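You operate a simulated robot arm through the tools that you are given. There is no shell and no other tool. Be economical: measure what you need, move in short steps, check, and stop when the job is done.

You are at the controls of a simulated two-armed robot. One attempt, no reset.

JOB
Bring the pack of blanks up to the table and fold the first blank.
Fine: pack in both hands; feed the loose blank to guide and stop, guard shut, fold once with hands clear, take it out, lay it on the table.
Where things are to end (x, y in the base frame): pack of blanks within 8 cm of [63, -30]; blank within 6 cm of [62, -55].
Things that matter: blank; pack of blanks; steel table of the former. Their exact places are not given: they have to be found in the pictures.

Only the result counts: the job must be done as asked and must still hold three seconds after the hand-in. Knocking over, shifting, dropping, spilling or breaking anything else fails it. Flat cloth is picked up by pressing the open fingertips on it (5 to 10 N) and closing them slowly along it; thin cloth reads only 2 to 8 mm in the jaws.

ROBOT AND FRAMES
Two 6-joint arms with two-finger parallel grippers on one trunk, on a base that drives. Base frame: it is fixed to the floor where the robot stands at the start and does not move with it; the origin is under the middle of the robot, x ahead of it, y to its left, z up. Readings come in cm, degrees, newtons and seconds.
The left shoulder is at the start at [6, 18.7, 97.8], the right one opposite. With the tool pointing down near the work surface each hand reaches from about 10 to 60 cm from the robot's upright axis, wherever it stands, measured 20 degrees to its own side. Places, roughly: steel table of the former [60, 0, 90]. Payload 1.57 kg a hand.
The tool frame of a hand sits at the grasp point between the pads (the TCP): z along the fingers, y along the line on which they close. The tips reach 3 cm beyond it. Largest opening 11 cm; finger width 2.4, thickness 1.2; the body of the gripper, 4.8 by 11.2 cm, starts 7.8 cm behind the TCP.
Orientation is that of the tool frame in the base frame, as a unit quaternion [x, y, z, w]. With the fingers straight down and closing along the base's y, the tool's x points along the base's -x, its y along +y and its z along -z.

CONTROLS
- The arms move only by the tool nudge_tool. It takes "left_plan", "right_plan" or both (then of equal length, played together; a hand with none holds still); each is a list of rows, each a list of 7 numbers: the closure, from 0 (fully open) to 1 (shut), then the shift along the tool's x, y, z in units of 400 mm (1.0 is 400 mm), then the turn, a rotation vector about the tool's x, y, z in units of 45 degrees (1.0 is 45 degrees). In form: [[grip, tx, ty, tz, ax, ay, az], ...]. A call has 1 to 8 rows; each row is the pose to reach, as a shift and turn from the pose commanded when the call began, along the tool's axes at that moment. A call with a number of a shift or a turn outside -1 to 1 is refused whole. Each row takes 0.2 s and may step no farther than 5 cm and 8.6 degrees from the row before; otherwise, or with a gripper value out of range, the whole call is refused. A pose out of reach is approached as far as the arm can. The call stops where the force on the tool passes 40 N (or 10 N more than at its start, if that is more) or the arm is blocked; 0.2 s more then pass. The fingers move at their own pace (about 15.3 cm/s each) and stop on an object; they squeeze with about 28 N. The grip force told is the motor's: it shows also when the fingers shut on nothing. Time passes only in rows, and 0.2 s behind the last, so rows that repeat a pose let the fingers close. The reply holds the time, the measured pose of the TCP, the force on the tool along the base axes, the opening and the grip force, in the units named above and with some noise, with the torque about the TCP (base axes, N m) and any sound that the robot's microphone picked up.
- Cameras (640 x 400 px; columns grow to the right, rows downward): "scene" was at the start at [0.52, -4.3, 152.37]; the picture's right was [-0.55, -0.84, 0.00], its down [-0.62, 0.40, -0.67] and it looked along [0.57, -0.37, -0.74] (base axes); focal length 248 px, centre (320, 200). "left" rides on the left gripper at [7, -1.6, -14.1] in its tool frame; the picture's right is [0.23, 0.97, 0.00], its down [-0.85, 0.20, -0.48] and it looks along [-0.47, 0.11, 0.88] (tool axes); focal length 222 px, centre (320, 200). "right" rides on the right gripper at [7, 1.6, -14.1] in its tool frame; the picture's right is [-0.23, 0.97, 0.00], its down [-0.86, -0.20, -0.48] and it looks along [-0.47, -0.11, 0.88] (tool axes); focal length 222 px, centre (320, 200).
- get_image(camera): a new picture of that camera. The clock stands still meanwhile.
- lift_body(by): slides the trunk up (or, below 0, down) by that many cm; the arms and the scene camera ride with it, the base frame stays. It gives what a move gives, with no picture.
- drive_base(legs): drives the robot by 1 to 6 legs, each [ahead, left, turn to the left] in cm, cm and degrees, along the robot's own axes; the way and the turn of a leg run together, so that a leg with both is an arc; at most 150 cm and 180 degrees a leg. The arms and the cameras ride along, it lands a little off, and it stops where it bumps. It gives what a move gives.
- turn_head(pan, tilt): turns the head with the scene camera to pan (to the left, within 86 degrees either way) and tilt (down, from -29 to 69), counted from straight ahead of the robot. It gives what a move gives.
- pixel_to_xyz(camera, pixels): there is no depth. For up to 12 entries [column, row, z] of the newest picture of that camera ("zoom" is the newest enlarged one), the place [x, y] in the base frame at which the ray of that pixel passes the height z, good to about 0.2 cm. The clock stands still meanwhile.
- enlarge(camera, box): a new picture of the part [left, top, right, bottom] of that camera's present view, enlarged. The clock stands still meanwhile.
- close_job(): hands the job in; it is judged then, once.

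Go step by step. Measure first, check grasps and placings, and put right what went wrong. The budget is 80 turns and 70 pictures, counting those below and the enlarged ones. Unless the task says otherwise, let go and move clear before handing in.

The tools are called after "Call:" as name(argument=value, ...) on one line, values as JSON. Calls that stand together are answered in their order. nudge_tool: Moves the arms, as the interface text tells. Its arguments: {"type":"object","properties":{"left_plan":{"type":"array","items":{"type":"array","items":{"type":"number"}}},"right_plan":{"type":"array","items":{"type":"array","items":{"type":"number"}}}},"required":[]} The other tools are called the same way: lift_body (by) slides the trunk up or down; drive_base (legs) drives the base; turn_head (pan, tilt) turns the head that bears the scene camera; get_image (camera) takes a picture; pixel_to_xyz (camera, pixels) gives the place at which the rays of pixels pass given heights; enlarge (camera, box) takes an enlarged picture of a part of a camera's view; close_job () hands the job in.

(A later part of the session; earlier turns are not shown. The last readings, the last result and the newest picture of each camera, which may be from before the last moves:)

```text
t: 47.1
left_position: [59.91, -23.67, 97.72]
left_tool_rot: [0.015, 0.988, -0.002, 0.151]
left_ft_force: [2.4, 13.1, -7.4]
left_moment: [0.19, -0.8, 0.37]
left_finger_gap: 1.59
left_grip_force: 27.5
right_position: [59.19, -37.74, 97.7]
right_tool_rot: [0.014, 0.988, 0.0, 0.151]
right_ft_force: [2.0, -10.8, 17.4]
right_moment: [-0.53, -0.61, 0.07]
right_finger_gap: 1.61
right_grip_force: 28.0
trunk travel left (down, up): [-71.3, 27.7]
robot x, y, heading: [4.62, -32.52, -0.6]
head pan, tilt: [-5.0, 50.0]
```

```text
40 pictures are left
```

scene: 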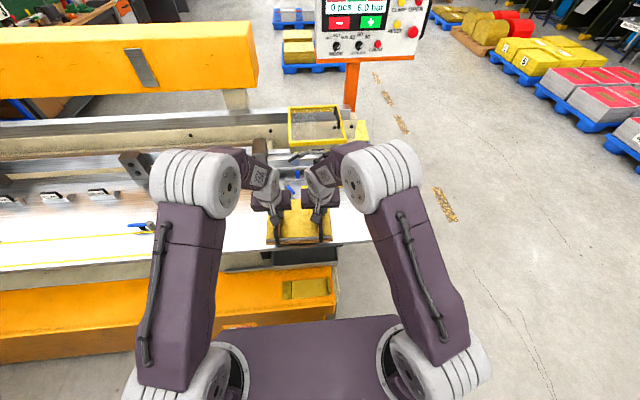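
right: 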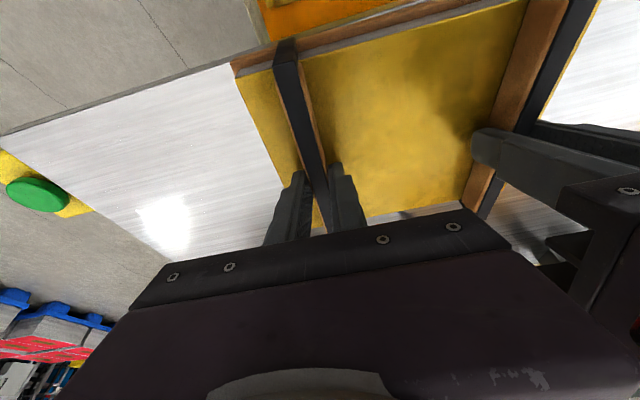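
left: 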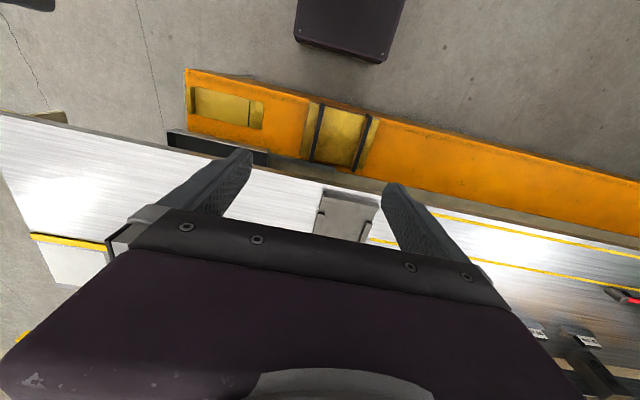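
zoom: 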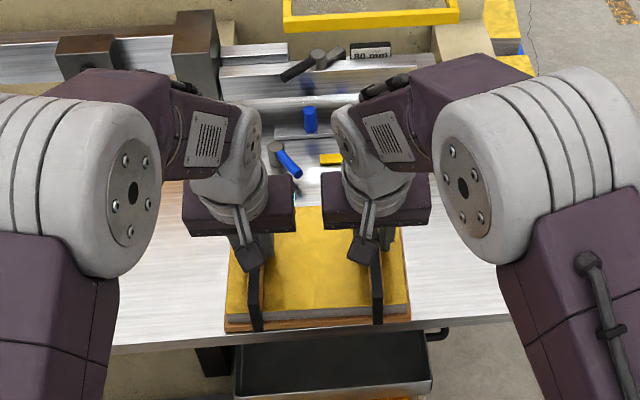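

The pack is on clear table. I'll lower a touch more, then open.

Call:
lift_body(by=-0.3)

Call:
nudge_tool(left_plan=[[0.8, 0, 0, 0, 0, 0, 0], [0.6, 0, 0, 0, 0, 0, 0], [0.6, 0, 0, 0, 0, 0, 0]], right_plan=[[0.8, 0, 0, 0, 0, 0, 0], [0.6, 0, 0, 0, 0, 0, 0], [0.6, 0, 0, 0, 0, 0, 0]])

Call:
lift_body(by=12)

Call:
get_image(camera="right")

```text
t: 47.6
left_position: [59.79, -23.78, 97.54]
left_tool_rot: [0.016, 0.988, -0.003, 0.154]
left_ft_force: [1.6, 20.7, 21.1]
left_moment: [0.52, -0.21, 0.64]
left_finger_gap: 1.56
left_grip_force: 27.3
right_position: [59.18, -37.74, 97.52]
right_tool_rot: [0.016, 0.989, 0.0, 0.15]
right_ft_force: [10.6, -16.2, 15.9]
right_moment: [-0.77, -0.68, -0.21]
right_finger_gap: 1.55
right_grip_force: 27.7
trunk travel left (down, up): [-71.0, 28.0]
robot x, y, heading: [4.43, -32.38, -0.2]
head pan, tilt: [-5.0, 50.0]
```

```text
t: 48.5
left_position: [59.41, -23.83, 97.36]
left_tool_rot: [0.015, 0.988, -0.002, 0.151]
left_ft_force: [-0.6, 2.3, 14.7]
left_moment: [-0.16, 0.1, -0.16]
left_finger_gap: 4.26
left_grip_force: 0.0
right_position: [58.85, -37.71, 97.39]
right_tool_rot: [0.015, 0.989, -0.001, 0.15]
right_ft_force: [-1.7, 3.6, 10.4]
right_moment: [-0.17, 0.11, -0.04]
right_finger_gap: 4.08
right_grip_force: 0.0
trunk travel left (down, up): [-71.0, 28.0]
robot x, y, heading: [4.33, -32.29, -0.5]
head pan, tilt: [-5.0, 50.0]
```

```text
t: 50.0
left_position: [59.79, -23.87, 109.24]
left_tool_rot: [0.016, 0.989, -0.001, 0.149]
left_ft_force: [0.1, -1.0, -0.1]
left_moment: [0.0, 0.01, 0.0]
left_finger_gap: 4.39
left_grip_force: 0.1
right_position: [59.16, -37.95, 109.27]
right_tool_rot: [0.015, 0.989, 0.001, 0.148]
right_ft_force: [0.2, 0.0, -1.3]
right_moment: [0.03, -0.02, -0.04]
right_finger_gap: 4.41
right_grip_force: 0.1
trunk travel left (down, up): [-83.0, 16.0]
robot x, y, heading: [4.81, -32.73, -0.7]
head pan, tilt: [-5.0, 50.0]
```

```text
39 pictures are left
```

right: 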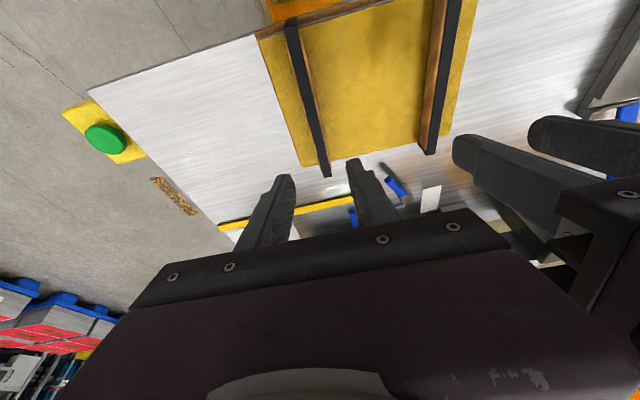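

Pack is standing free at ≈(60, −31). Now I'll retract the hands, straighten them, and drive round to the right end of the table.

Call:
nudge_tool(left_plan=[[0, 0.1, 0, -0.06, 0, 0.063, 0], [0, 0.2, 0, -0.09, 0, 0.126, 0], [0, 0.3, 0, -0.12, 0, 0.189, 0], [0, 0.4, 0, -0.15, 0, 0.252, 0], [0, 0.5, 0, -0.18, 0, 0.315, 0], [0, 0.6, 0, -0.21, 0, 0.378, 0]], right_plan=[[0.3, 0.1, -0.03, -0.06, 0, 0.063, 0], [0, 0.2, -0.06, -0.09, 0, 0.126, 0], [0, 0.3, -0.09, -0.12, 0, 0.189, 0], [0, 0.4, -0.12, -0.15, 0, 0.252, 0], [0, 0.5, -0.15, -0.18, 0, 0.315, 0], [0, 0.6, -0.18, -0.21, 0, 0.378, 0]])

Call:
drive_base(legs=[[-25, 0, 0], [0, -86, 0]])

Call:
turn_head(pan=20, tilt=28)

Call:
get_image(camera="scene")

```text
t: 51.4
left_position: [34.27, -23.22, 110.73]
left_tool_rot: [0.014, 1.0, 0.001, 0.003]
left_ft_force: [-0.4, -0.2, 0.2]
left_moment: [0.02, -0.02, 0.02]
left_finger_gap: 11.0
left_grip_force: 0.1
right_position: [33.57, -44.14, 110.32]
right_tool_rot: [0.015, 1.0, 0.003, 0.001]
right_ft_force: [-0.7, 0.5, -0.3]
right_moment: [-0.04, 0.01, 0.03]
right_finger_gap: 10.97
right_grip_force: 0.0
trunk travel left (down, up): [-83.0, 16.0]
robot x, y, heading: [4.66, -32.4, -0.6]
head pan, tilt: [-5.0, 50.0]
```

```text
t: 57.2
left_position: [9.63, -106.19, 110.7]
left_tool_rot: [0.006, 1.0, 0.0, 0.002]
left_ft_force: [-0.2, -0.5, -0.5]
left_moment: [-0.02, 0.01, -0.04]
left_finger_gap: 11.06
left_grip_force: 0.0
right_position: [9.36, -127.25, 110.29]
right_tool_rot: [0.005, 1.0, 0.003, 0.001]
right_ft_force: [-0.3, -0.6, 1.0]
right_moment: [0.0, 0.04, -0.03]
right_finger_gap: 11.0
right_grip_force: 0.1
trunk travel left (down, up): [-83.0, 16.0]
robot x, y, heading: [-20.14, -116.25, 0.5]
head pan, tilt: [-5.0, 50.0]
```

```text
t: 58.1
left_position: [9.64, -106.25, 110.52]
left_tool_rot: [0.007, 1.0, 0.001, 0.001]
left_ft_force: [-0.2, -0.6, 0.6]
left_moment: [-0.01, 0.0, -0.01]
left_finger_gap: 10.96
left_grip_force: 0.0
right_position: [9.25, -127.3, 110.18]
right_tool_rot: [0.006, 1.0, 0.002, 0.001]
right_ft_force: [0.2, -0.3, -0.3]
right_moment: [0.03, -0.02, 0.0]
right_finger_gap: 10.98
right_grip_force: 0.1
trunk travel left (down, up): [-83.0, 16.0]
robot x, y, heading: [-20.01, -116.0, 0.6]
head pan, tilt: [20.0, 28.0]
```

```text
38 pictures are left
```

scene: 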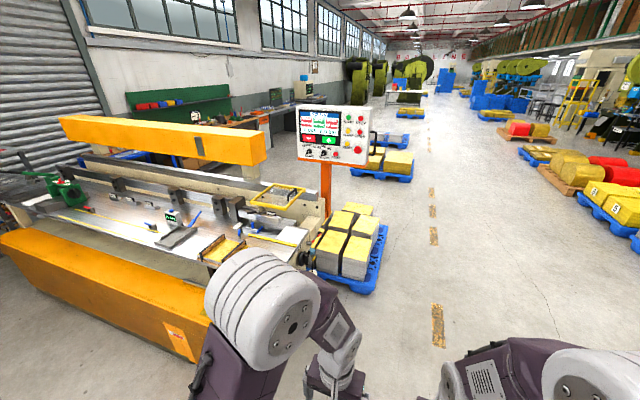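

A pallet of gold stacks stands near the table's right end; I need its floor footprint before driving there.

Call:
pixel_to_xyz(camera="scene", pixels=[[364, 292, 0], [316, 268, 0], [387, 228, 0], [343, 210, 0], [326, 210, 50], [300, 245, 90], [306, 228, 90], [279, 227, 90], [265, 243, 90], [315, 250, 85]])

Call:
enlarge(camera="scene", box=[180, 170, 400, 300])

```text
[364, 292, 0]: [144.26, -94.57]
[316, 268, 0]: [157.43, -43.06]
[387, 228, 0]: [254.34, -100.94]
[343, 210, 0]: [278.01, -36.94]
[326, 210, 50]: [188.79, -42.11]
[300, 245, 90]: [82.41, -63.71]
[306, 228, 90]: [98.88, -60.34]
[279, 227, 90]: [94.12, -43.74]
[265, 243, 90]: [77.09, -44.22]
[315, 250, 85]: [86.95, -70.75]
```

```text
2.91 times, centred on (290, 235) of scene
```

zoom: 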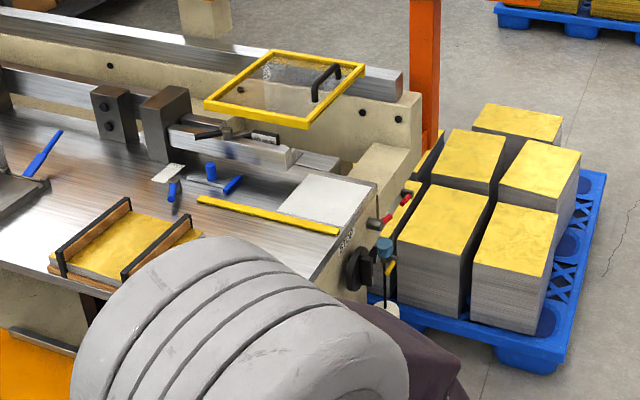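

The pallet starts at x≈144, so the bay beside the table end is free. On the table's right end there's a handwheel marked STOP plus small levers. Driving there and turning to face the table end.

Call:
drive_base(legs=[[98, -4, 0], [0, 0, 89]])

Call:
turn_head(pan=0, tilt=35)

Call:
get_image(camera="scene")

Call:
enlarge(camera="scene", box=[220, 110, 420, 235])

```text
t: 66.8
left_position: [67.62, -89.33, 110.62]
left_tool_rot: [-0.682, 0.731, 0.002, 0.001]
left_ft_force: [0.2, 0.7, 0.4]
left_moment: [0.01, -0.02, 0.0]
left_finger_gap: 10.99
left_grip_force: 0.1
right_position: [88.5, -90.79, 110.3]
right_tool_rot: [-0.683, 0.73, 0.003, -0.001]
right_ft_force: [-0.6, -0.7, 0.1]
right_moment: [0.01, -0.02, -0.02]
right_finger_gap: 10.98
right_grip_force: 0.0
trunk travel left (down, up): [-83.0, 16.0]
robot x, y, heading: [75.85, -119.66, 87.3]
head pan, tilt: [20.0, 28.0]
```

```text
t: 67.7
left_position: [67.6, -89.22, 110.69]
left_tool_rot: [-0.683, 0.731, 0.001, 0.0]
left_ft_force: [0.0, 1.4, 0.5]
left_moment: [0.01, 0.04, 0.05]
left_finger_gap: 11.0
left_grip_force: 0.1
right_position: [88.55, -90.82, 110.2]
right_tool_rot: [-0.683, 0.73, 0.002, -0.002]
right_ft_force: [-0.4, 0.5, 0.1]
right_moment: [0.0, -0.01, 0.0]
right_finger_gap: 10.99
right_grip_force: 0.1
trunk travel left (down, up): [-83.0, 16.0]
robot x, y, heading: [75.88, -119.45, 87.4]
head pan, tilt: [0.0, 35.0]
```

```text
36 pictures are left
```

scene: 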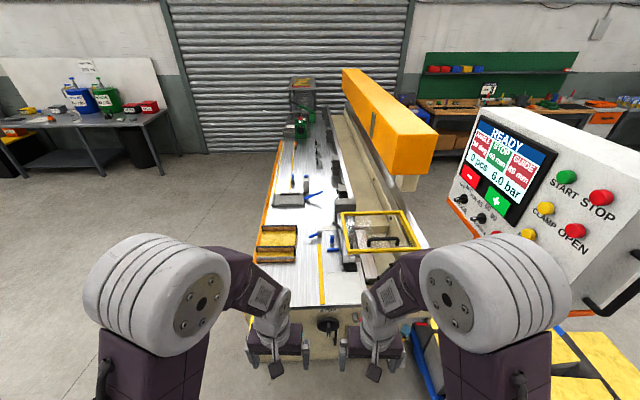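

```text
3.20 times, centred on (320, 172) of scene
```

zoom: 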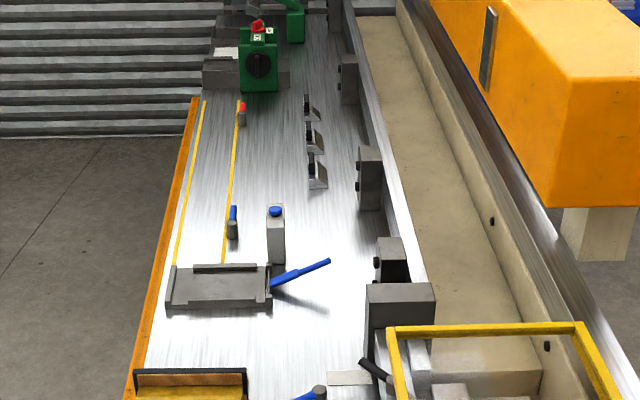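

The panel is close on the right, so I must be careful there. Zooming on the work zone between the arms.

Call:
lift_body(by=14)

Call:
turn_head(pan=-3, tilt=50)

Call:
enlarge(camera="scene", box=[240, 100, 440, 225])

Call:
pixel_to_xyz(camera="zoom", pixels=[[320, 200, 90], [160, 340, 90], [320, 200, 110]])

```text
t: 69.3
left_position: [67.68, -89.24, 124.69]
left_tool_rot: [-0.683, 0.731, 0.002, 0.0]
left_ft_force: [0.1, -0.3, 0.1]
left_moment: [-0.03, -0.01, -0.03]
left_finger_gap: 11.0
left_grip_force: 0.0
right_position: [88.61, -90.81, 124.15]
right_tool_rot: [-0.683, 0.73, 0.003, -0.002]
right_ft_force: [0.9, 1.0, 0.5]
right_moment: [-0.01, 0.0, 0.01]
right_finger_gap: 11.0
right_grip_force: 0.0
trunk travel left (down, up): [-97.0, 2.0]
robot x, y, heading: [75.7, -119.31, 87.5]
head pan, tilt: [0.0, 35.0]
```

```text
t: 70.1
left_position: [67.63, -89.31, 124.68]
left_tool_rot: [-0.683, 0.73, 0.001, 0.0]
left_ft_force: [0.4, 0.6, -0.4]
left_moment: [0.02, -0.01, 0.0]
left_finger_gap: 10.97
left_grip_force: 0.1
right_position: [88.57, -90.71, 124.28]
right_tool_rot: [-0.683, 0.731, 0.002, -0.001]
right_ft_force: [-0.4, -0.1, 0.7]
right_moment: [0.02, 0.02, 0.0]
right_finger_gap: 11.0
right_grip_force: 0.0
trunk travel left (down, up): [-97.0, 2.0]
robot x, y, heading: [75.8, -119.31, 87.4]
head pan, tilt: [-3.0, 50.0]
```

```text
3.20 times, centred on (340, 162) of scene
```

zoom: 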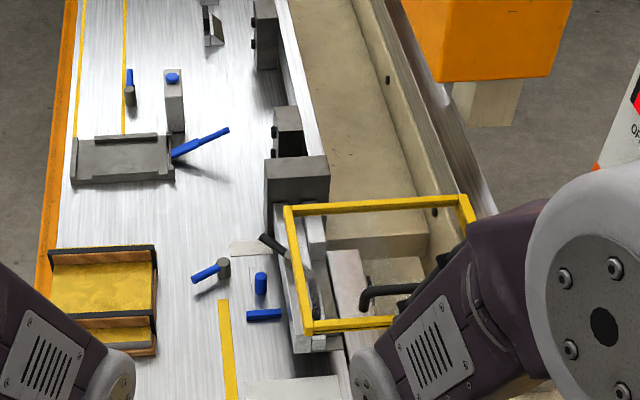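

```text
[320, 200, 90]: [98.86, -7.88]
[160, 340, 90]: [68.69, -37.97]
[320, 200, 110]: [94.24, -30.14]
```

The working zone: the white sheet's corner is at bottom (245–340, 380+), with the yellow guide strip, blue-handled stop and a small white card nearby. I'll drive a bit closer and use the right hand's camera straight above the sheet.

Call:
drive_base(legs=[[14, -4, 2.5]])

Call:
nudge_tool(right_plan=[[0, -0.1, 0, 0, 0, 0, 0], [0, -0.2, 0, 0, 0, 0, 0], [0, -0.3, 0, 0, 0, 0, 0], [0, -0.4, 0, 0, 0, 0, 0], [0, -0.5, 0, 0, 0, 0, 0]])

Call:
get_image(camera="right")

Call:
get_image(camera="scene")

```text
t: 71.4
left_position: [70.68, -76.65, 124.7]
left_tool_rot: [-0.697, 0.717, 0.003, 0.001]
left_ft_force: [-0.7, 0.7, -1.0]
left_moment: [0.04, 0.03, 0.02]
left_finger_gap: 11.02
left_grip_force: 0.1
right_position: [91.76, -77.23, 124.23]
right_tool_rot: [-0.698, 0.716, 0.004, -0.001]
right_ft_force: [-0.3, 0.6, 0.5]
right_moment: [0.06, -0.01, 0.0]
right_finger_gap: 10.98
right_grip_force: 0.1
trunk travel left (down, up): [-97.0, 2.0]
robot x, y, heading: [80.19, -106.28, 89.9]
head pan, tilt: [-3.0, 50.0]
```

```text
t: 72.6
left_position: [70.75, -76.21, 124.68]
left_tool_rot: [-0.697, 0.717, 0.002, 0.0]
left_ft_force: [-0.9, 0.2, 0.3]
left_moment: [-0.01, -0.05, -0.02]
left_finger_gap: 10.98
left_grip_force: 0.0
right_position: [92.48, -56.77, 124.09]
right_tool_rot: [-0.698, 0.717, 0.002, -0.002]
right_ft_force: [-0.3, 0.2, 0.1]
right_moment: [-0.02, 0.0, -0.03]
right_finger_gap: 11.0
right_grip_force: 0.1
trunk travel left (down, up): [-97.0, 2.0]
robot x, y, heading: [79.54, -106.42, 89.5]
head pan, tilt: [-3.0, 50.0]
```

```text
33 pictures are left
```

right: 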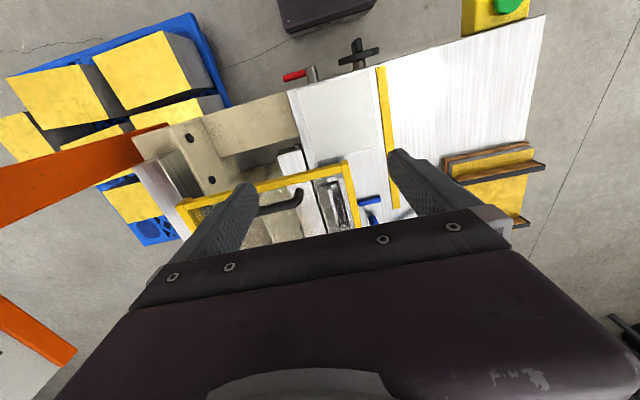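

```text
32 pictures are left
```

scene: 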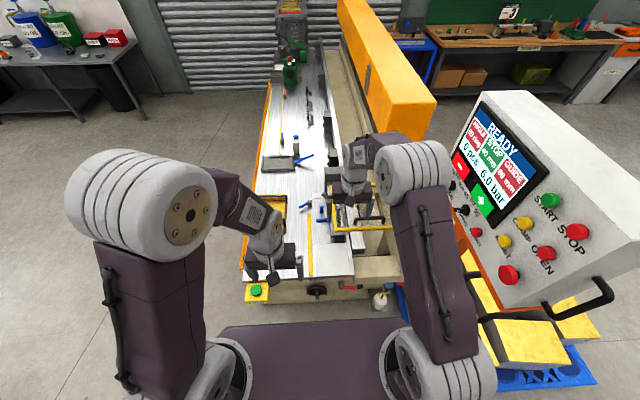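

The right camera sees the white sheet from (290–380, 70–165) beside the yellow strip. Enlarging that region.

Call:
enlarge(camera="right", box=[250, 30, 410, 130])

Call:
enlarge(camera="right", box=[250, 135, 410, 235])

Call:
pixel_to_xyz(camera="right", pixels=[[289, 91, 90.5], [375, 67, 90.5], [388, 145, 90.5], [307, 167, 90.5], [376, 67, 91], [384, 67, 91], [398, 205, 91], [361, 205, 93], [545, 15, 90.5], [285, 155, 93]])

```text
4.00 times, centred on (330, 80) of right
```

zoom: 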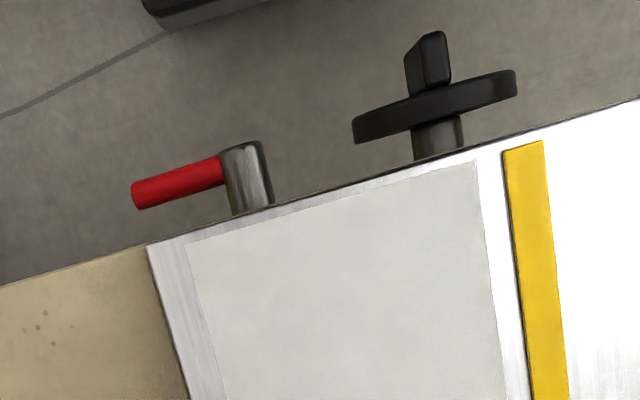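

```text
4.00 times, centred on (330, 185) of right
```

zoom: 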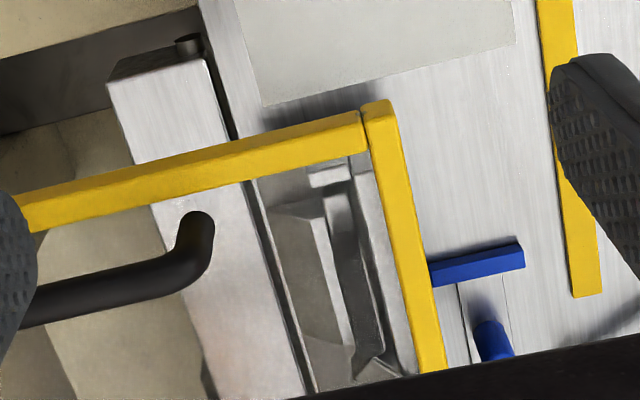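

```text
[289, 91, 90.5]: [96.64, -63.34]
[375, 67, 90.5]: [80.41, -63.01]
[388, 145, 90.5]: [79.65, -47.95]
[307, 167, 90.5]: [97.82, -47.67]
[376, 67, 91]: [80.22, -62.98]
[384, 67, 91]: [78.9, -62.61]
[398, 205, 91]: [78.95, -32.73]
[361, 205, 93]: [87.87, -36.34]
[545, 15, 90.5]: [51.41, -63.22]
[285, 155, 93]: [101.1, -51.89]
```

The sheet lies x≈82–96, y≈−62 to −48, about 1.5 cm off the yellow guide, with a blue-handled stop ahead of it in +y. I'll measure these finely and move the hand back to see the stop from the scene camera.

Call:
pixel_to_xyz(camera="zoom", pixels=[[262, 105, 90.5], [515, 42, 90.5], [545, 60, 91], [570, 295, 91], [600, 292, 91], [432, 275, 92], [523, 255, 92], [365, 110, 115], [465, 340, 90.5], [230, 120, 90.5], [495, 350, 94], [197, 50, 90.5]])

Call:
nudge_tool(right_plan=[[0, 0.1, -0.02, 0, 0, 0, 0], [0, 0.2, -0.05, 0, 0, 0, 0], [0, 0.3, -0.08, 0, 0, 0, 0], [0, 0.4, -0.1, 0, 0, 0, 0], [0, 0.5, -0.12, 0, 0, 0, 0]], left_plan=[[0, 0.06, 0.05, 0, 0, 0, 0], [0, 0.12, 0.1, 0, 0, 0, 0], [0, 0.18, 0.15, 0, 0, 0, 0], [0, 0.24, 0.2, 0, 0, 0, 0], [0, 0.3, 0.25, 0, 0, 0, 0]])

Call:
enlarge(camera="scene", box=[280, 170, 408, 250])

```text
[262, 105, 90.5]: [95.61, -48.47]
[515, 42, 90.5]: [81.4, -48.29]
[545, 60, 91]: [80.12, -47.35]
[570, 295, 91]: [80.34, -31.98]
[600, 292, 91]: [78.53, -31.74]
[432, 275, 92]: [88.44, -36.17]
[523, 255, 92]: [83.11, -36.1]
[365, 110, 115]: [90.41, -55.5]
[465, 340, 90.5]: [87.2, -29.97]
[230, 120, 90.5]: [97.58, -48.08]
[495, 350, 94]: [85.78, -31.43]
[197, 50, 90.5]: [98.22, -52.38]
```

```text
t: 73.8
left_position: [58.94, -79.65, 127.14]
left_tool_rot: [-0.697, 0.717, 0.001, 0.001]
left_ft_force: [-0.8, 0.6, 0.7]
left_moment: [0.03, 0.01, 0.01]
left_finger_gap: 10.98
left_grip_force: 0.0
left hand out of reach, approached as far as the arm can: row 2, 3, 4, 5
right_position: [96.32, -77.42, 124.48]
right_tool_rot: [-0.698, 0.716, 0.002, 0.001]
right_ft_force: [0.2, 0.3, -0.2]
right_moment: [0.05, -0.03, -0.03]
right_finger_gap: 11.0
right_grip_force: 0.0
trunk travel left (down, up): [-97.0, 2.0]
robot x, y, heading: [79.99, -105.9, 89.4]
head pan, tilt: [-3.0, 50.0]
```

```text
5.00 times, centred on (344, 210) of scene
```

zoom: 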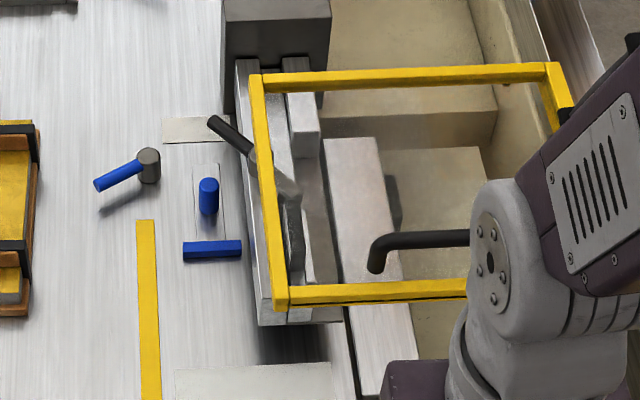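

The layout is clear: yellow guide at x≈80.4, blue T-stop facing −y at y≈−36, upper bar front face at x≈89 (80 mm from the guide), and guard frame at z≈105 on the far side. I'll look from lower to see the guard hinge and the gap under the bar.

Call:
nudge_tool(right_plan=[[0, 0.05, 0.1, 0, 0, 0, 0], [0, 0.1, 0.2, 0, 0, 0, 0], [0, 0.15, 0.3, 0, 0, 0, 0]])

Call:
lift_body(by=-25)

Call:
turn_head(pan=-12, tilt=35)

Call:
get_image(camera="scene")

```text
t: 74.6
left_position: [58.97, -79.28, 127.09]
left_tool_rot: [-0.697, 0.717, 0.0, -0.001]
left_ft_force: [-0.4, -1.1, -0.3]
left_moment: [0.01, -0.01, 0.01]
left_finger_gap: 11.0
left_grip_force: 0.1
right_position: [84.17, -83.25, 124.42]
right_tool_rot: [-0.698, 0.716, 0.002, 0.0]
right_ft_force: [-0.6, 0.0, 0.0]
right_moment: [0.04, 0.01, 0.01]
right_finger_gap: 10.98
right_grip_force: 0.2
trunk travel left (down, up): [-97.0, 2.0]
robot x, y, heading: [80.29, -105.74, 89.7]
head pan, tilt: [-3.0, 50.0]
```

```text
t: 77.2
left_position: [59.04, -79.23, 102.07]
left_tool_rot: [-0.698, 0.717, 0.001, -0.001]
left_ft_force: [0.2, 0.2, 0.4]
left_moment: [-0.01, 0.03, 0.04]
left_finger_gap: 11.0
left_grip_force: 0.0
right_position: [84.39, -83.12, 99.49]
right_tool_rot: [-0.698, 0.717, 0.002, -0.002]
right_ft_force: [-0.3, 0.2, 1.0]
right_moment: [-0.03, 0.03, -0.01]
right_finger_gap: 11.0
right_grip_force: 0.1
trunk travel left (down, up): [-72.0, 27.0]
robot x, y, heading: [80.19, -106.26, 89.8]
head pan, tilt: [-3.0, 50.0]
```

```text
t: 78.0
left_position: [59.1, -79.24, 102.1]
left_tool_rot: [-0.697, 0.717, 0.001, -0.001]
left_ft_force: [1.0, -0.3, -0.2]
left_moment: [0.0, 0.02, -0.02]
left_finger_gap: 10.99
left_grip_force: 0.2
right_position: [84.35, -83.08, 99.38]
right_tool_rot: [-0.698, 0.716, 0.002, -0.002]
right_ft_force: [-0.7, 1.2, 0.1]
right_moment: [0.01, 0.0, 0.0]
right_finger_gap: 11.01
right_grip_force: 0.1
trunk travel left (down, up): [-72.0, 27.0]
robot x, y, heading: [80.06, -106.23, 89.5]
head pan, tilt: [-12.0, 35.0]
```

```text
28 pictures are left
```

scene: 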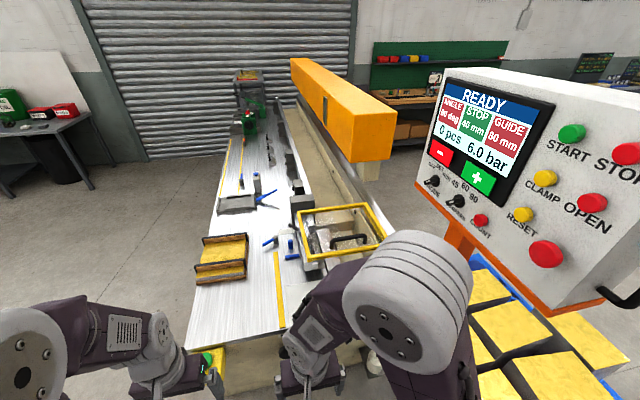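

Enlarging the guard and bar from this lower angle.

Call:
enlarge(camera="scene", box=[260, 190, 388, 270])

Call:
pixel_to_xyz(camera="zoom", pixels=[[363, 220, 105], [578, 220, 105], [363, 220, 115], [578, 220, 115], [500, 222, 105], [500, 222, 115], [250, 350, 100], [250, 350, 105], [620, 260, 105], [190, 110, 105], [200, 130, 105], [200, 110, 115]])

```text
5.00 times, centred on (324, 230) of scene
```

zoom: 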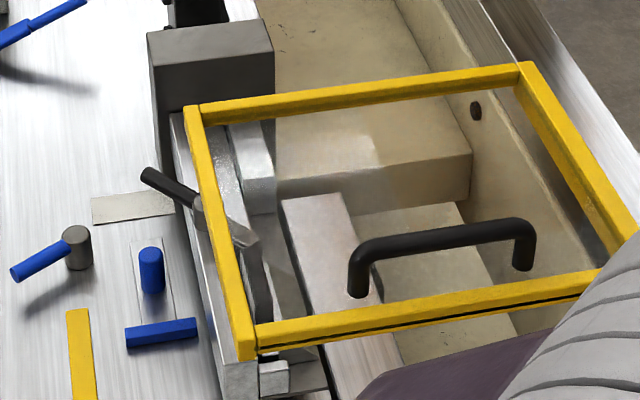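

```text
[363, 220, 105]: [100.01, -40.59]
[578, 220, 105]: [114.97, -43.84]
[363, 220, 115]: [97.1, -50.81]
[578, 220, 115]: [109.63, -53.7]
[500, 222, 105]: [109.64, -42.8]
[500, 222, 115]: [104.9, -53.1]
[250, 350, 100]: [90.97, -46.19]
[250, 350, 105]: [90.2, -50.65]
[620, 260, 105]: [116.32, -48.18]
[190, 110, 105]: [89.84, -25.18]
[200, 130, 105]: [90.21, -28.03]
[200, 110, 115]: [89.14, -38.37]
```

The guard is a clear-paned lid, level at z≈106.6, spanning x 90–119 and y −52 to −28, with its handle standing on the near side. First I'll feed the blank: drive 6 cm closer, close the right fingers and hover over the sheet at (84.5, −57).

Call:
drive_base(legs=[[6, 0, 0.3]])

Call:
nudge_tool(right_plan=[[0.5, -0.1, 0, 0, 0, 0, 0], [1, -0.2, 0, 0, 0, 0, 0], [1, -0.3, 0, 0, 0, 0, 0], [1, -0.4, 0, 0, 0, 0, 0], [1, -0.5, 0, 0, 0, 0, 0]])

```text
t: 79.0
left_position: [59.0, -73.45, 102.25]
left_tool_rot: [-0.699, 0.715, 0.001, -0.001]
left_ft_force: [-0.7, 0.4, 0.7]
left_moment: [0.01, 0.04, -0.01]
left_finger_gap: 11.06
left_grip_force: 0.1
right_position: [84.32, -77.14, 99.42]
right_tool_rot: [-0.699, 0.715, 0.003, 0.0]
right_ft_force: [0.2, 0.7, 0.4]
right_moment: [0.02, 0.01, -0.03]
right_finger_gap: 11.01
right_grip_force: 0.1
trunk travel left (down, up): [-72.0, 27.0]
robot x, y, heading: [80.13, -99.84, 89.7]
head pan, tilt: [-12.0, 35.0]
```

```text
t: 80.2
left_position: [58.99, -73.17, 102.09]
left_tool_rot: [-0.698, 0.716, 0.0, -0.002]
left_ft_force: [-0.5, -0.5, 1.2]
left_moment: [-0.04, -0.02, 0.04]
left_finger_gap: 10.99
left_grip_force: 0.1
right_position: [84.6, -56.52, 99.09]
right_tool_rot: [-0.698, 0.716, 0.002, -0.002]
right_ft_force: [-0.2, -0.4, 0.2]
right_moment: [-0.04, 0.0, -0.02]
right_finger_gap: 0.01
right_grip_force: 20.9
trunk travel left (down, up): [-72.0, 27.0]
robot x, y, heading: [80.26, -100.39, 90.0]
head pan, tilt: [-12.0, 35.0]
```

Hovering at z 99 with fingers shut. Descending towards the sheet.

Call:
nudge_tool(right_plan=[[1, 0, 0, 0.06, 0, 0, 0], [1, 0, 0, 0.1, 0, 0, 0], [1, 0, 0, 0.12, 0, 0, 0], [1, 0, 0, 0.125, 0, 0, 0]])

Call:
enlarge(camera="right", box=[200, 20, 520, 220])

```text
t: 81.2
left_position: [59.11, -73.29, 102.03]
left_tool_rot: [-0.699, 0.715, 0.0, -0.002]
left_ft_force: [0.6, -1.0, -0.2]
left_moment: [0.02, 0.0, -0.04]
left_finger_gap: 11.0
left_grip_force: 0.1
right_position: [84.73, -56.93, 94.4]
right_tool_rot: [-0.698, 0.716, 0.002, -0.001]
right_ft_force: [-0.2, 0.4, 0.3]
right_moment: [0.0, 0.01, 0.02]
right_finger_gap: 0.0
right_grip_force: 21.4
trunk travel left (down, up): [-72.0, 27.0]
robot x, y, heading: [80.26, -100.32, 89.7]
head pan, tilt: [-12.0, 35.0]
```

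```text
2.00 times, centred on (360, 120) of right
```

zoom: 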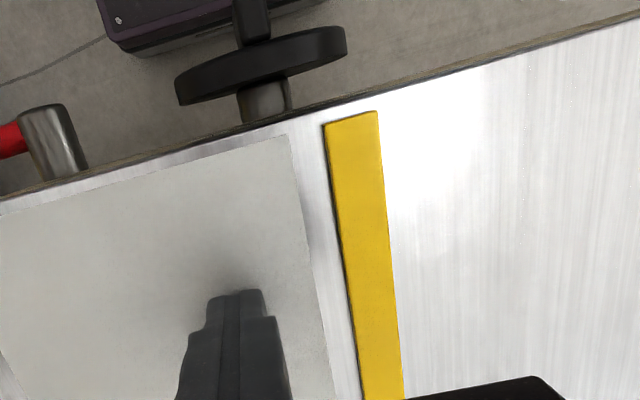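

Fingertips hover just above the sheet. Pressing down gently in small steps.

Call:
nudge_tool(right_plan=[[1, 0, 0, 0.006, 0, 0, 0], [1, 0, 0, 0.011, 0, 0, 0], [1, 0, 0, 0.011, 0, 0, 0]])

```text
t: 82.0
left_position: [59.13, -73.2, 102.25]
left_tool_rot: [-0.698, 0.716, 0.0, 0.0]
left_ft_force: [0.4, -0.1, 0.1]
left_moment: [0.03, -0.01, 0.0]
left_finger_gap: 11.02
left_grip_force: 0.0
right_position: [84.75, -56.93, 94.08]
right_tool_rot: [-0.699, 0.715, 0.003, -0.001]
right_ft_force: [2.3, 3.3, 13.1]
right_moment: [-0.11, -0.18, 0.0]
right_finger_gap: 0.0
right_grip_force: 21.2
trunk travel left (down, up): [-72.0, 27.0]
robot x, y, heading: [80.19, -100.12, 89.9]
head pan, tilt: [-12.0, 35.0]
```

13 N of contact. Sliding the sheet 1.3 cm toward the guide (−x).

Call:
nudge_tool(right_plan=[[1, 0, 0.008, 0, 0, 0, 0], [1, 0, 0.016, 0, 0, 0, 0], [1, 0, 0.024, 0, 0, 0, 0], [1, 0, 0.032, 0, 0, 0, 0]])

Call:
enlarge(camera="right", box=[200, 20, 520, 220])

```text
t: 83.0
left_position: [59.34, -73.52, 102.32]
left_tool_rot: [-0.698, 0.716, 0.002, -0.001]
left_ft_force: [-0.1, -0.4, -1.0]
left_moment: [-0.03, -0.02, 0.02]
left_finger_gap: 11.01
left_grip_force: 0.0
right_position: [83.67, -57.04, 93.99]
right_tool_rot: [-0.699, 0.715, 0.003, -0.002]
right_ft_force: [19.3, -0.8, 20.3]
right_moment: [-0.19, -0.7, 0.15]
right_finger_gap: 0.0
right_grip_force: 21.7
trunk travel left (down, up): [-72.0, 27.0]
robot x, y, heading: [79.87, -99.79, 89.7]
head pan, tilt: [-12.0, 35.0]
```

```text
2.00 times, centred on (360, 120) of right
```

zoom: 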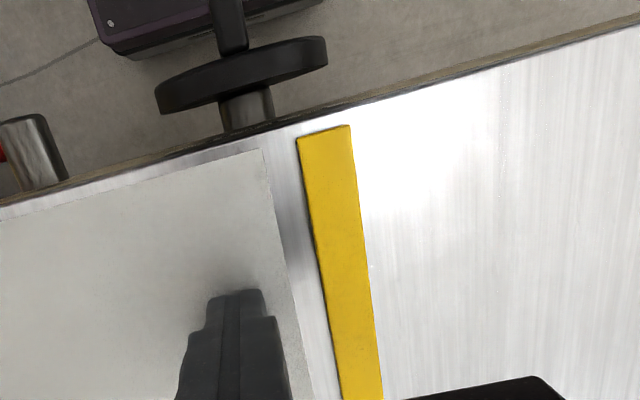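

The sheet did not move: the gap to the yellow strip is unchanged (35 px), even with 19 N sideways. So this white square is fixed, not the blank. The lighter gold piece lying on the orange beam at ≈(47.7, −31) is the likelier loose blank, so I'll lift off and go round to look at it.

Call:
nudge_tool(right_plan=[[1, 0, -0.01, -0.03, 0, 0, 0], [1, 0, -0.01, -0.13, 0, 0, 0], [1, 0.05, 0, -0.22, 0, 0, 0], [0.5, 0.15, 0, -0.28, 0, 0, 0], [0, 0.25, 0, -0.34, 0, 0, 0], [0, 0.35, 0, -0.36, 0, 0, 0], [0, 0.45, 0, -0.36, 0, 0, 0], [0, 0.5, 0, -0.36, 0, 0, 0]])

Call:
drive_base(legs=[[-18, 0, 0], [0, 0, -90], [-98, 0, 0], [0, 80, 0]])

Call:
turn_head(pan=0, tilt=38)

Call:
get_image(camera="scene")

```text
t: 84.8
left_position: [59.21, -73.33, 102.11]
left_tool_rot: [-0.698, 0.716, 0.001, 0.0]
left_ft_force: [0.4, -0.1, -0.5]
left_moment: [-0.06, 0.02, 0.0]
left_finger_gap: 11.0
left_grip_force: 0.0
right_position: [83.14, -76.7, 108.28]
right_tool_rot: [-0.699, 0.716, 0.003, -0.002]
right_ft_force: [0.3, 0.2, -0.3]
right_moment: [-0.01, 0.03, 0.01]
right_finger_gap: 11.0
right_grip_force: 0.0
trunk travel left (down, up): [-72.0, 27.0]
robot x, y, heading: [80.13, -100.13, 89.8]
head pan, tilt: [-12.0, 35.0]
```

```text
t: 98.8
left_position: [4.59, -16.56, 102.11]
left_tool_rot: [0.002, 1.0, 0.001, -0.001]
left_ft_force: [0.3, 0.3, 0.3]
left_moment: [0.01, -0.01, 0.01]
left_finger_gap: 10.99
left_grip_force: 0.1
right_position: [1.56, -40.75, 108.24]
right_tool_rot: [0.0, 1.0, 0.002, 0.002]
right_ft_force: [0.3, -0.3, -0.1]
right_moment: [0.0, 0.0, -0.02]
right_finger_gap: 10.99
right_grip_force: 0.1
trunk travel left (down, up): [-72.0, 27.0]
robot x, y, heading: [-21.71, -38.18, 1.2]
head pan, tilt: [-12.0, 35.0]
```

```text
t: 99.6
left_position: [4.41, -16.49, 102.13]
left_tool_rot: [0.003, 1.0, 0.0, 0.0]
left_ft_force: [-0.5, -0.5, 0.2]
left_moment: [0.05, -0.01, -0.01]
left_finger_gap: 10.99
left_grip_force: 0.0
right_position: [1.64, -40.66, 108.22]
right_tool_rot: [0.0, 1.0, 0.003, 0.001]
right_ft_force: [0.2, -0.5, 0.5]
right_moment: [0.03, 0.02, 0.0]
right_finger_gap: 11.03
right_grip_force: 0.1
trunk travel left (down, up): [-72.0, 27.0]
robot x, y, heading: [-22.2, -38.3, 1.2]
head pan, tilt: [0.0, 38.0]
```

```text
24 pictures are left
```

scene: 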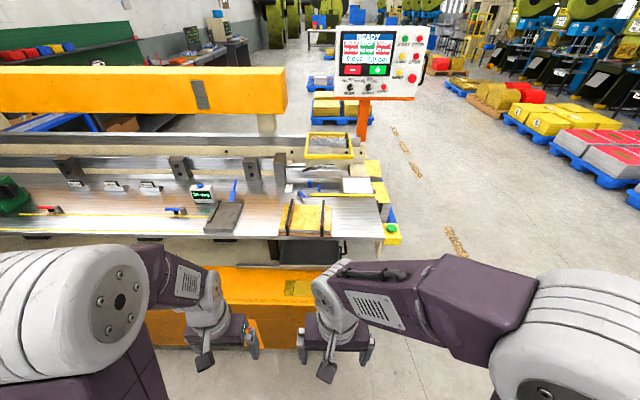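

The gold piece is at (300, 287) here, partly hidden by the right hand. Shifting that hand aside and zooming in.

Call:
nudge_tool(right_plan=[[0, 0, -0.1, 0, 0, 0, 0], [0, 0, -0.2, 0, 0, 0, 0], [0, 0, -0.3, 0, 0, 0, 0], [0, 0, -0.4, 0, 0, 0, 0]])

Call:
enlarge(camera="scene", box=[270, 260, 366, 320])

```text
t: 100.6
left_position: [4.52, -16.54, 102.14]
left_tool_rot: [0.001, 1.0, 0.001, -0.001]
left_ft_force: [0.7, -0.3, 0.0]
left_moment: [0.04, -0.04, 0.04]
left_finger_gap: 10.99
left_grip_force: 0.1
right_position: [1.9, -56.82, 108.5]
right_tool_rot: [-0.001, 1.0, 0.002, -0.001]
right_ft_force: [-0.7, 0.9, -1.0]
right_moment: [0.03, -0.02, -0.03]
right_finger_gap: 10.97
right_grip_force: 0.0
right hand out of reach, approached as far as the arm can: row 4
trunk travel left (down, up): [-72.0, 27.0]
robot x, y, heading: [-21.54, -38.42, 1.0]
head pan, tilt: [0.0, 38.0]
```

```text
6.67 times, centred on (318, 290) of scene
```

zoom: 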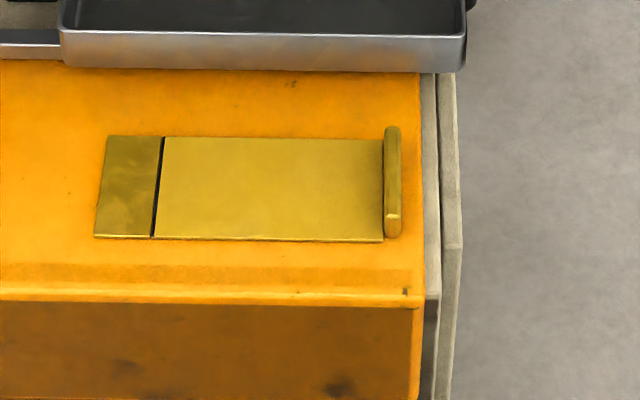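

This is a gold plate with a black fold line near its left end and a thick upright tab at the right: that's the loose blank, with a tab to grip. Before handling it I need to understand the former's nip, so I'll lower the trunk and look in horizontally under the guard.

Call:
pixel_to_xyz(camera="zoom", pixels=[[107, 136, 60.3], [94, 237, 60.3], [164, 137, 60.3], [153, 237, 60.3], [383, 140, 60.3], [383, 241, 60.3], [392, 126, 62], [394, 215, 62], [394, 237, 60.3], [401, 128, 62], [384, 128, 62], [406, 307, 60]])

Call:
lift_body(by=-38)

Call:
turn_head(pan=-8, tilt=5)

Call:
enlarge(camera="scene", box=[250, 190, 378, 270])

```text
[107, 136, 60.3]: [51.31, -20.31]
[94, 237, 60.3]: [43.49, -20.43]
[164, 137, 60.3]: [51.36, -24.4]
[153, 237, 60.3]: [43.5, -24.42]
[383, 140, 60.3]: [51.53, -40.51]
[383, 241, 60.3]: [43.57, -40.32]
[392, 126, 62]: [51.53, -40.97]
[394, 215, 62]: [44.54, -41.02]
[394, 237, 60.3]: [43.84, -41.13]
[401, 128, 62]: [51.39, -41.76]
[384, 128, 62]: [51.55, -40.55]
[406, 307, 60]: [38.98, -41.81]
```

```text
t: 104.2
left_position: [4.63, -16.55, 64.08]
left_tool_rot: [0.001, 1.0, 0.001, 0.0]
left_ft_force: [-0.4, 0.0, -0.2]
left_moment: [-0.02, 0.0, 0.0]
left_finger_gap: 11.01
left_grip_force: 0.1
right_position: [2.1, -56.86, 70.59]
right_tool_rot: [0.0, 1.0, 0.003, 0.0]
right_ft_force: [1.0, 0.2, 0.6]
right_moment: [0.01, -0.06, 0.0]
right_finger_gap: 11.0
right_grip_force: 0.0
trunk travel left (down, up): [-34.0, 65.0]
robot x, y, heading: [-22.03, -37.71, 1.1]
head pan, tilt: [0.0, 38.0]
```

```text
t: 105.2
left_position: [4.51, -16.47, 64.15]
left_tool_rot: [0.001, 1.0, 0.001, -0.001]
left_ft_force: [0.3, -0.1, 0.1]
left_moment: [0.03, -0.02, 0.01]
left_finger_gap: 11.0
left_grip_force: 0.1
right_position: [2.0, -56.83, 70.42]
right_tool_rot: [0.0, 1.0, 0.003, -0.001]
right_ft_force: [1.0, 0.4, -0.1]
right_moment: [-0.04, 0.01, -0.01]
right_finger_gap: 11.02
right_grip_force: 0.0
trunk travel left (down, up): [-34.0, 65.0]
robot x, y, heading: [-21.33, -38.16, 1.1]
head pan, tilt: [-8.0, 5.0]
```

```text
5.00 times, centred on (314, 230) of scene
```

zoom: 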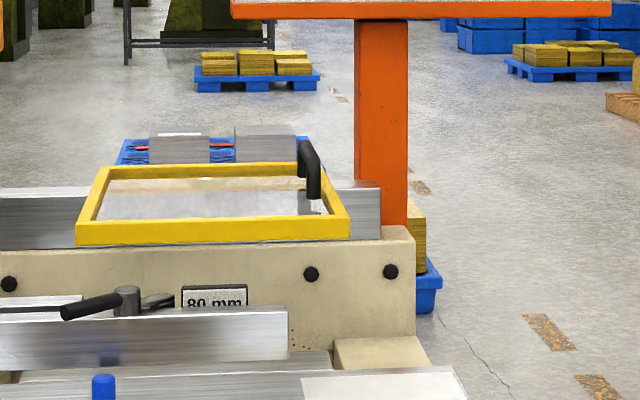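

The blank is 8 × 20 cm with its fold line 4 cm from the flap end and a grip tab across the other end (y −40.5 to −41.7). With the tab against the yellow strip (x=80.4) its fold line would be at x≈97.7, right on the former's slot. So the strip is the guide and the blue T (y≈−36.6) is the stop. I'll go to the right end beside the beam to pick the tab with the left hand.

Call:
nudge_tool(right_plan=[[0, 0, 0.05, -0.1, 0, 0, 0], [0, 0, 0.1, -0.2, 0, 0, 0], [0, 0, 0.15, -0.3, 0, 0, 0], [0, 0, 0.2, -0.4, 0, 0, 0], [0, 0, 0.25, -0.5, 0, 0, 0]])

Call:
drive_base(legs=[[0, -77, -1.1], [71, 0, 0], [0, 0, 90]])

Call:
turn_head(pan=0, tilt=30)

Call:
get_image(camera="scene")

```text
t: 106.4
left_position: [4.64, -16.52, 64.01]
left_tool_rot: [0.002, 1.0, 0.0, 0.0]
left_ft_force: [0.4, 0.0, -0.3]
left_moment: [0.0, -0.01, -0.01]
left_finger_gap: 11.01
left_grip_force: 0.0
right_position: [1.85, -46.81, 90.61]
right_tool_rot: [0.0, 1.0, 0.002, -0.001]
right_ft_force: [0.5, 0.2, 0.6]
right_moment: [0.0, -0.02, 0.0]
right_finger_gap: 10.99
right_grip_force: 0.0
right hand out of reach, approached as far as the arm can: row 2, 3, 4
trunk travel left (down, up): [-34.0, 65.0]
robot x, y, heading: [-22.0, -38.52, 0.8]
head pan, tilt: [-8.0, 5.0]
```

```text
t: 117.8
left_position: [28.27, -87.49, 64.02]
left_tool_rot: [-0.695, 0.719, 0.001, 0.0]
left_ft_force: [-0.2, -0.3, 1.6]
left_moment: [0.03, -0.03, 0.01]
left_finger_gap: 11.01
left_grip_force: 0.0
right_position: [58.57, -90.94, 90.45]
right_tool_rot: [-0.697, 0.717, 0.001, -0.002]
right_ft_force: [-0.4, -0.2, -0.4]
right_moment: [-0.01, 0.01, -0.01]
right_finger_gap: 10.99
right_grip_force: 0.1
trunk travel left (down, up): [-34.0, 65.0]
robot x, y, heading: [49.53, -114.64, 89.5]
head pan, tilt: [-8.0, 5.0]
```

```text
t: 118.7
left_position: [28.23, -87.47, 64.05]
left_tool_rot: [-0.695, 0.719, 0.001, 0.0]
left_ft_force: [0.3, -0.2, 0.4]
left_moment: [-0.02, -0.01, -0.01]
left_finger_gap: 11.0
left_grip_force: 0.1
right_position: [58.66, -90.83, 90.51]
right_tool_rot: [-0.697, 0.717, 0.002, -0.003]
right_ft_force: [1.1, 0.4, -0.7]
right_moment: [-0.02, 0.0, 0.0]
right_finger_gap: 10.99
right_grip_force: 0.0
trunk travel left (down, up): [-34.0, 65.0]
robot x, y, heading: [49.4, -114.44, 89.2]
head pan, tilt: [0.0, 30.0]
```

```text
21 pictures are left
```

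scene: 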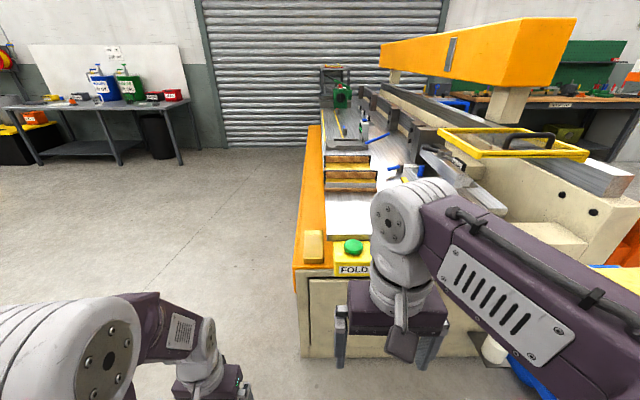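

The green button is labelled FOLD, and the blank's tab is visible at (313, 245). I'll zoom on the nip under the guard from this side angle.

Call:
enlarge(camera="scene", box=[380, 110, 572, 230])

Call:
enlarge(camera="scene", box=[280, 210, 376, 270])

```text
3.33 times, centred on (476, 170) of scene
```

zoom: 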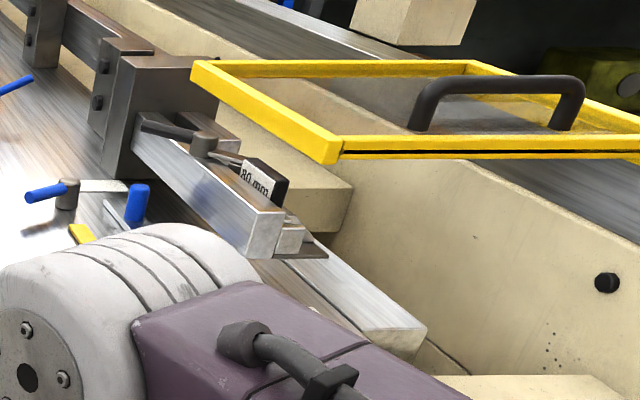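

```text
6.67 times, centred on (328, 240) of scene
```

zoom: 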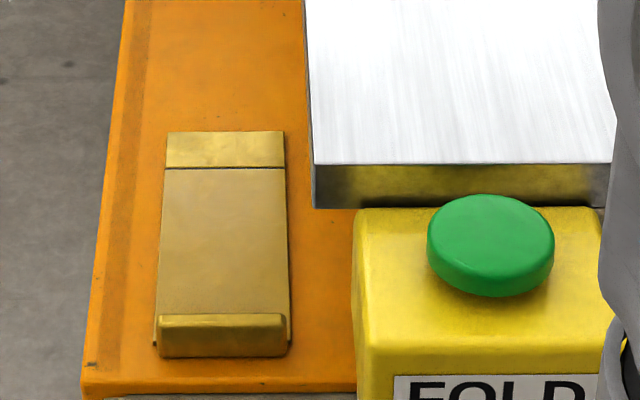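

The clamp tongue is cantilevered with its free end toward me, so the blank slides in sideways toward +y. Now I'll turn the left hand 90° counter-clockwise so it closes along y, raising it as it turns.

Call:
nudge_tool(left_plan=[[0, 0, 0, -0.1, 0, 0, -0.17], [0, 0, 0, -0.2, 0, 0, -0.34], [0, 0, 0, -0.3, 0, 0, -0.5], [0, 0, 0, -0.4, 0, 0, -0.67], [0, 0, 0, -0.4, 0, 0, -0.84], [0, 0, 0, -0.4, 0, 0, -1.0]])

Call:
nudge_tool(left_plan=[[0, 0, 0, 0, 0, 0, -0.17], [0, 0, 0, 0, 0, 0, -0.34], [0, 0, 0, 0, 0, 0, -0.5], [0, 0, 0, 0, 0, 0, -0.67], [0, 0, 0, 0, 0, 0, -0.84], [0, 0, 0, 0, 0, 0, -1.0]])

```text
t: 120.1
left_position: [28.34, -87.65, 80.26]
left_tool_rot: [0.918, -0.396, 0.0, 0.002]
left_ft_force: [0.4, 0.3, 0.0]
left_moment: [0.05, -0.01, -0.01]
left_finger_gap: 10.98
left_grip_force: 0.1
right_position: [58.6, -90.96, 90.59]
right_tool_rot: [-0.697, 0.718, 0.001, -0.003]
right_ft_force: [-0.2, -0.2, -0.4]
right_moment: [-0.02, 0.02, 0.01]
right_finger_gap: 11.01
right_grip_force: 0.1
trunk travel left (down, up): [-34.0, 65.0]
robot x, y, heading: [49.44, -114.12, 89.4]
head pan, tilt: [0.0, 30.0]
```

```text
t: 121.5
left_position: [28.27, -87.51, 80.2]
left_tool_rot: [1.0, -0.014, 0.0, 0.0]
left_ft_force: [-0.1, -0.4, -0.2]
left_moment: [-0.01, 0.04, -0.02]
left_finger_gap: 11.01
left_grip_force: 0.0
right_position: [58.57, -90.98, 90.48]
right_tool_rot: [-0.697, 0.717, 0.001, -0.003]
right_ft_force: [0.8, -1.0, -0.8]
right_moment: [0.0, 0.04, 0.03]
right_finger_gap: 11.01
right_grip_force: 0.0
trunk travel left (down, up): [-34.0, 65.0]
robot x, y, heading: [49.41, -113.74, 89.6]
head pan, tilt: [0.0, 30.0]
```

The hand now closes along y. I'll move the right hand up and aside, then drive 17 cm closer.

Call:
nudge_tool(right_plan=[[0, 0, -0.07, -0.1, 0, 0, 0], [0, 0, -0.14, -0.2, 0, 0, 0], [0, 0, -0.2, -0.3, 0, 0, 0]])

Call:
drive_base(legs=[[17, 0, 0.5]])

```text
t: 122.3
left_position: [28.26, -87.4, 80.08]
left_tool_rot: [1.0, -0.016, -0.001, 0.001]
left_ft_force: [-0.4, -0.4, 0.0]
left_moment: [-0.04, 0.02, 0.01]
left_finger_gap: 10.99
left_grip_force: 0.0
right_position: [66.67, -90.47, 99.21]
right_tool_rot: [-0.696, 0.718, 0.001, -0.003]
right_ft_force: [-0.2, -0.1, 1.0]
right_moment: [-0.01, -0.03, -0.02]
right_finger_gap: 10.99
right_grip_force: 0.0
right hand out of reach, approached as far as the arm can: row 3
trunk travel left (down, up): [-34.0, 65.0]
robot x, y, heading: [49.46, -114.58, 89.2]
head pan, tilt: [0.0, 30.0]
```

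```text
t: 123.7
left_position: [28.06, -70.89, 80.07]
left_tool_rot: [1.0, -0.012, -0.001, 0.002]
left_ft_force: [0.2, -0.6, -0.2]
left_moment: [-0.04, 0.0, -0.03]
left_finger_gap: 11.01
left_grip_force: 0.1
right_position: [66.38, -73.49, 99.22]
right_tool_rot: [-0.7, 0.715, 0.001, -0.002]
right_ft_force: [0.9, 0.2, 0.2]
right_moment: [0.0, -0.02, -0.01]
right_finger_gap: 10.98
right_grip_force: 0.1
trunk travel left (down, up): [-34.0, 65.0]
robot x, y, heading: [49.3, -97.77, 89.9]
head pan, tilt: [0.0, 30.0]
```

Moving the left hand over the tab with a 25° lean away from the table edge.

Call:
nudge_tool(left_plan=[[0.5, 0.052, -0.0945, 0.028, 0, 0.07, -0.004], [0.5, 0.104, -0.189, 0.057, 0, 0.139, -0.008], [0.5, 0.156, -0.2835, 0.085, 0, 0.209, -0.012], [0.5, 0.2085, -0.378, 0.1135, 0, 0.278, -0.016], [0.5, 0.2605, -0.4725, 0.142, 0, 0.348, -0.02], [0.5, 0.313, -0.567, 0.17, 0, 0.417, -0.024], [0.5, 0.365, -0.6615, 0.199, 0, 0.487, -0.028], [0.5, 0.417, -0.756, 0.227, 0, 0.556, -0.031]])

Call:
get_image(camera="left")

```text
t: 125.5
left_position: [45.38, -41.18, 71.04]
left_tool_rot: [0.976, 0.001, 0.216, 0.005]
left_ft_force: [-1.1, 0.1, 0.6]
left_moment: [-0.03, 0.02, -0.03]
left_finger_gap: 5.51
left_grip_force: 0.0
right_position: [66.39, -73.49, 99.07]
right_tool_rot: [-0.7, 0.714, 0.002, -0.001]
right_ft_force: [0.2, 0.0, 0.9]
right_moment: [-0.05, -0.02, 0.0]
right_finger_gap: 11.03
right_grip_force: 0.1
trunk travel left (down, up): [-34.0, 65.0]
robot x, y, heading: [49.36, -97.07, 89.9]
head pan, tilt: [0.0, 30.0]
```

```text
18 pictures are left
```

left: 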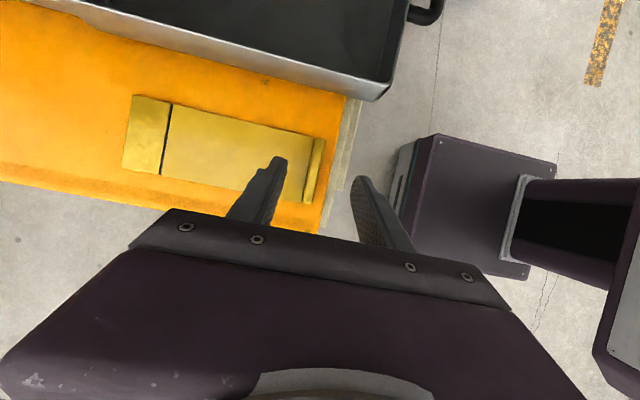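

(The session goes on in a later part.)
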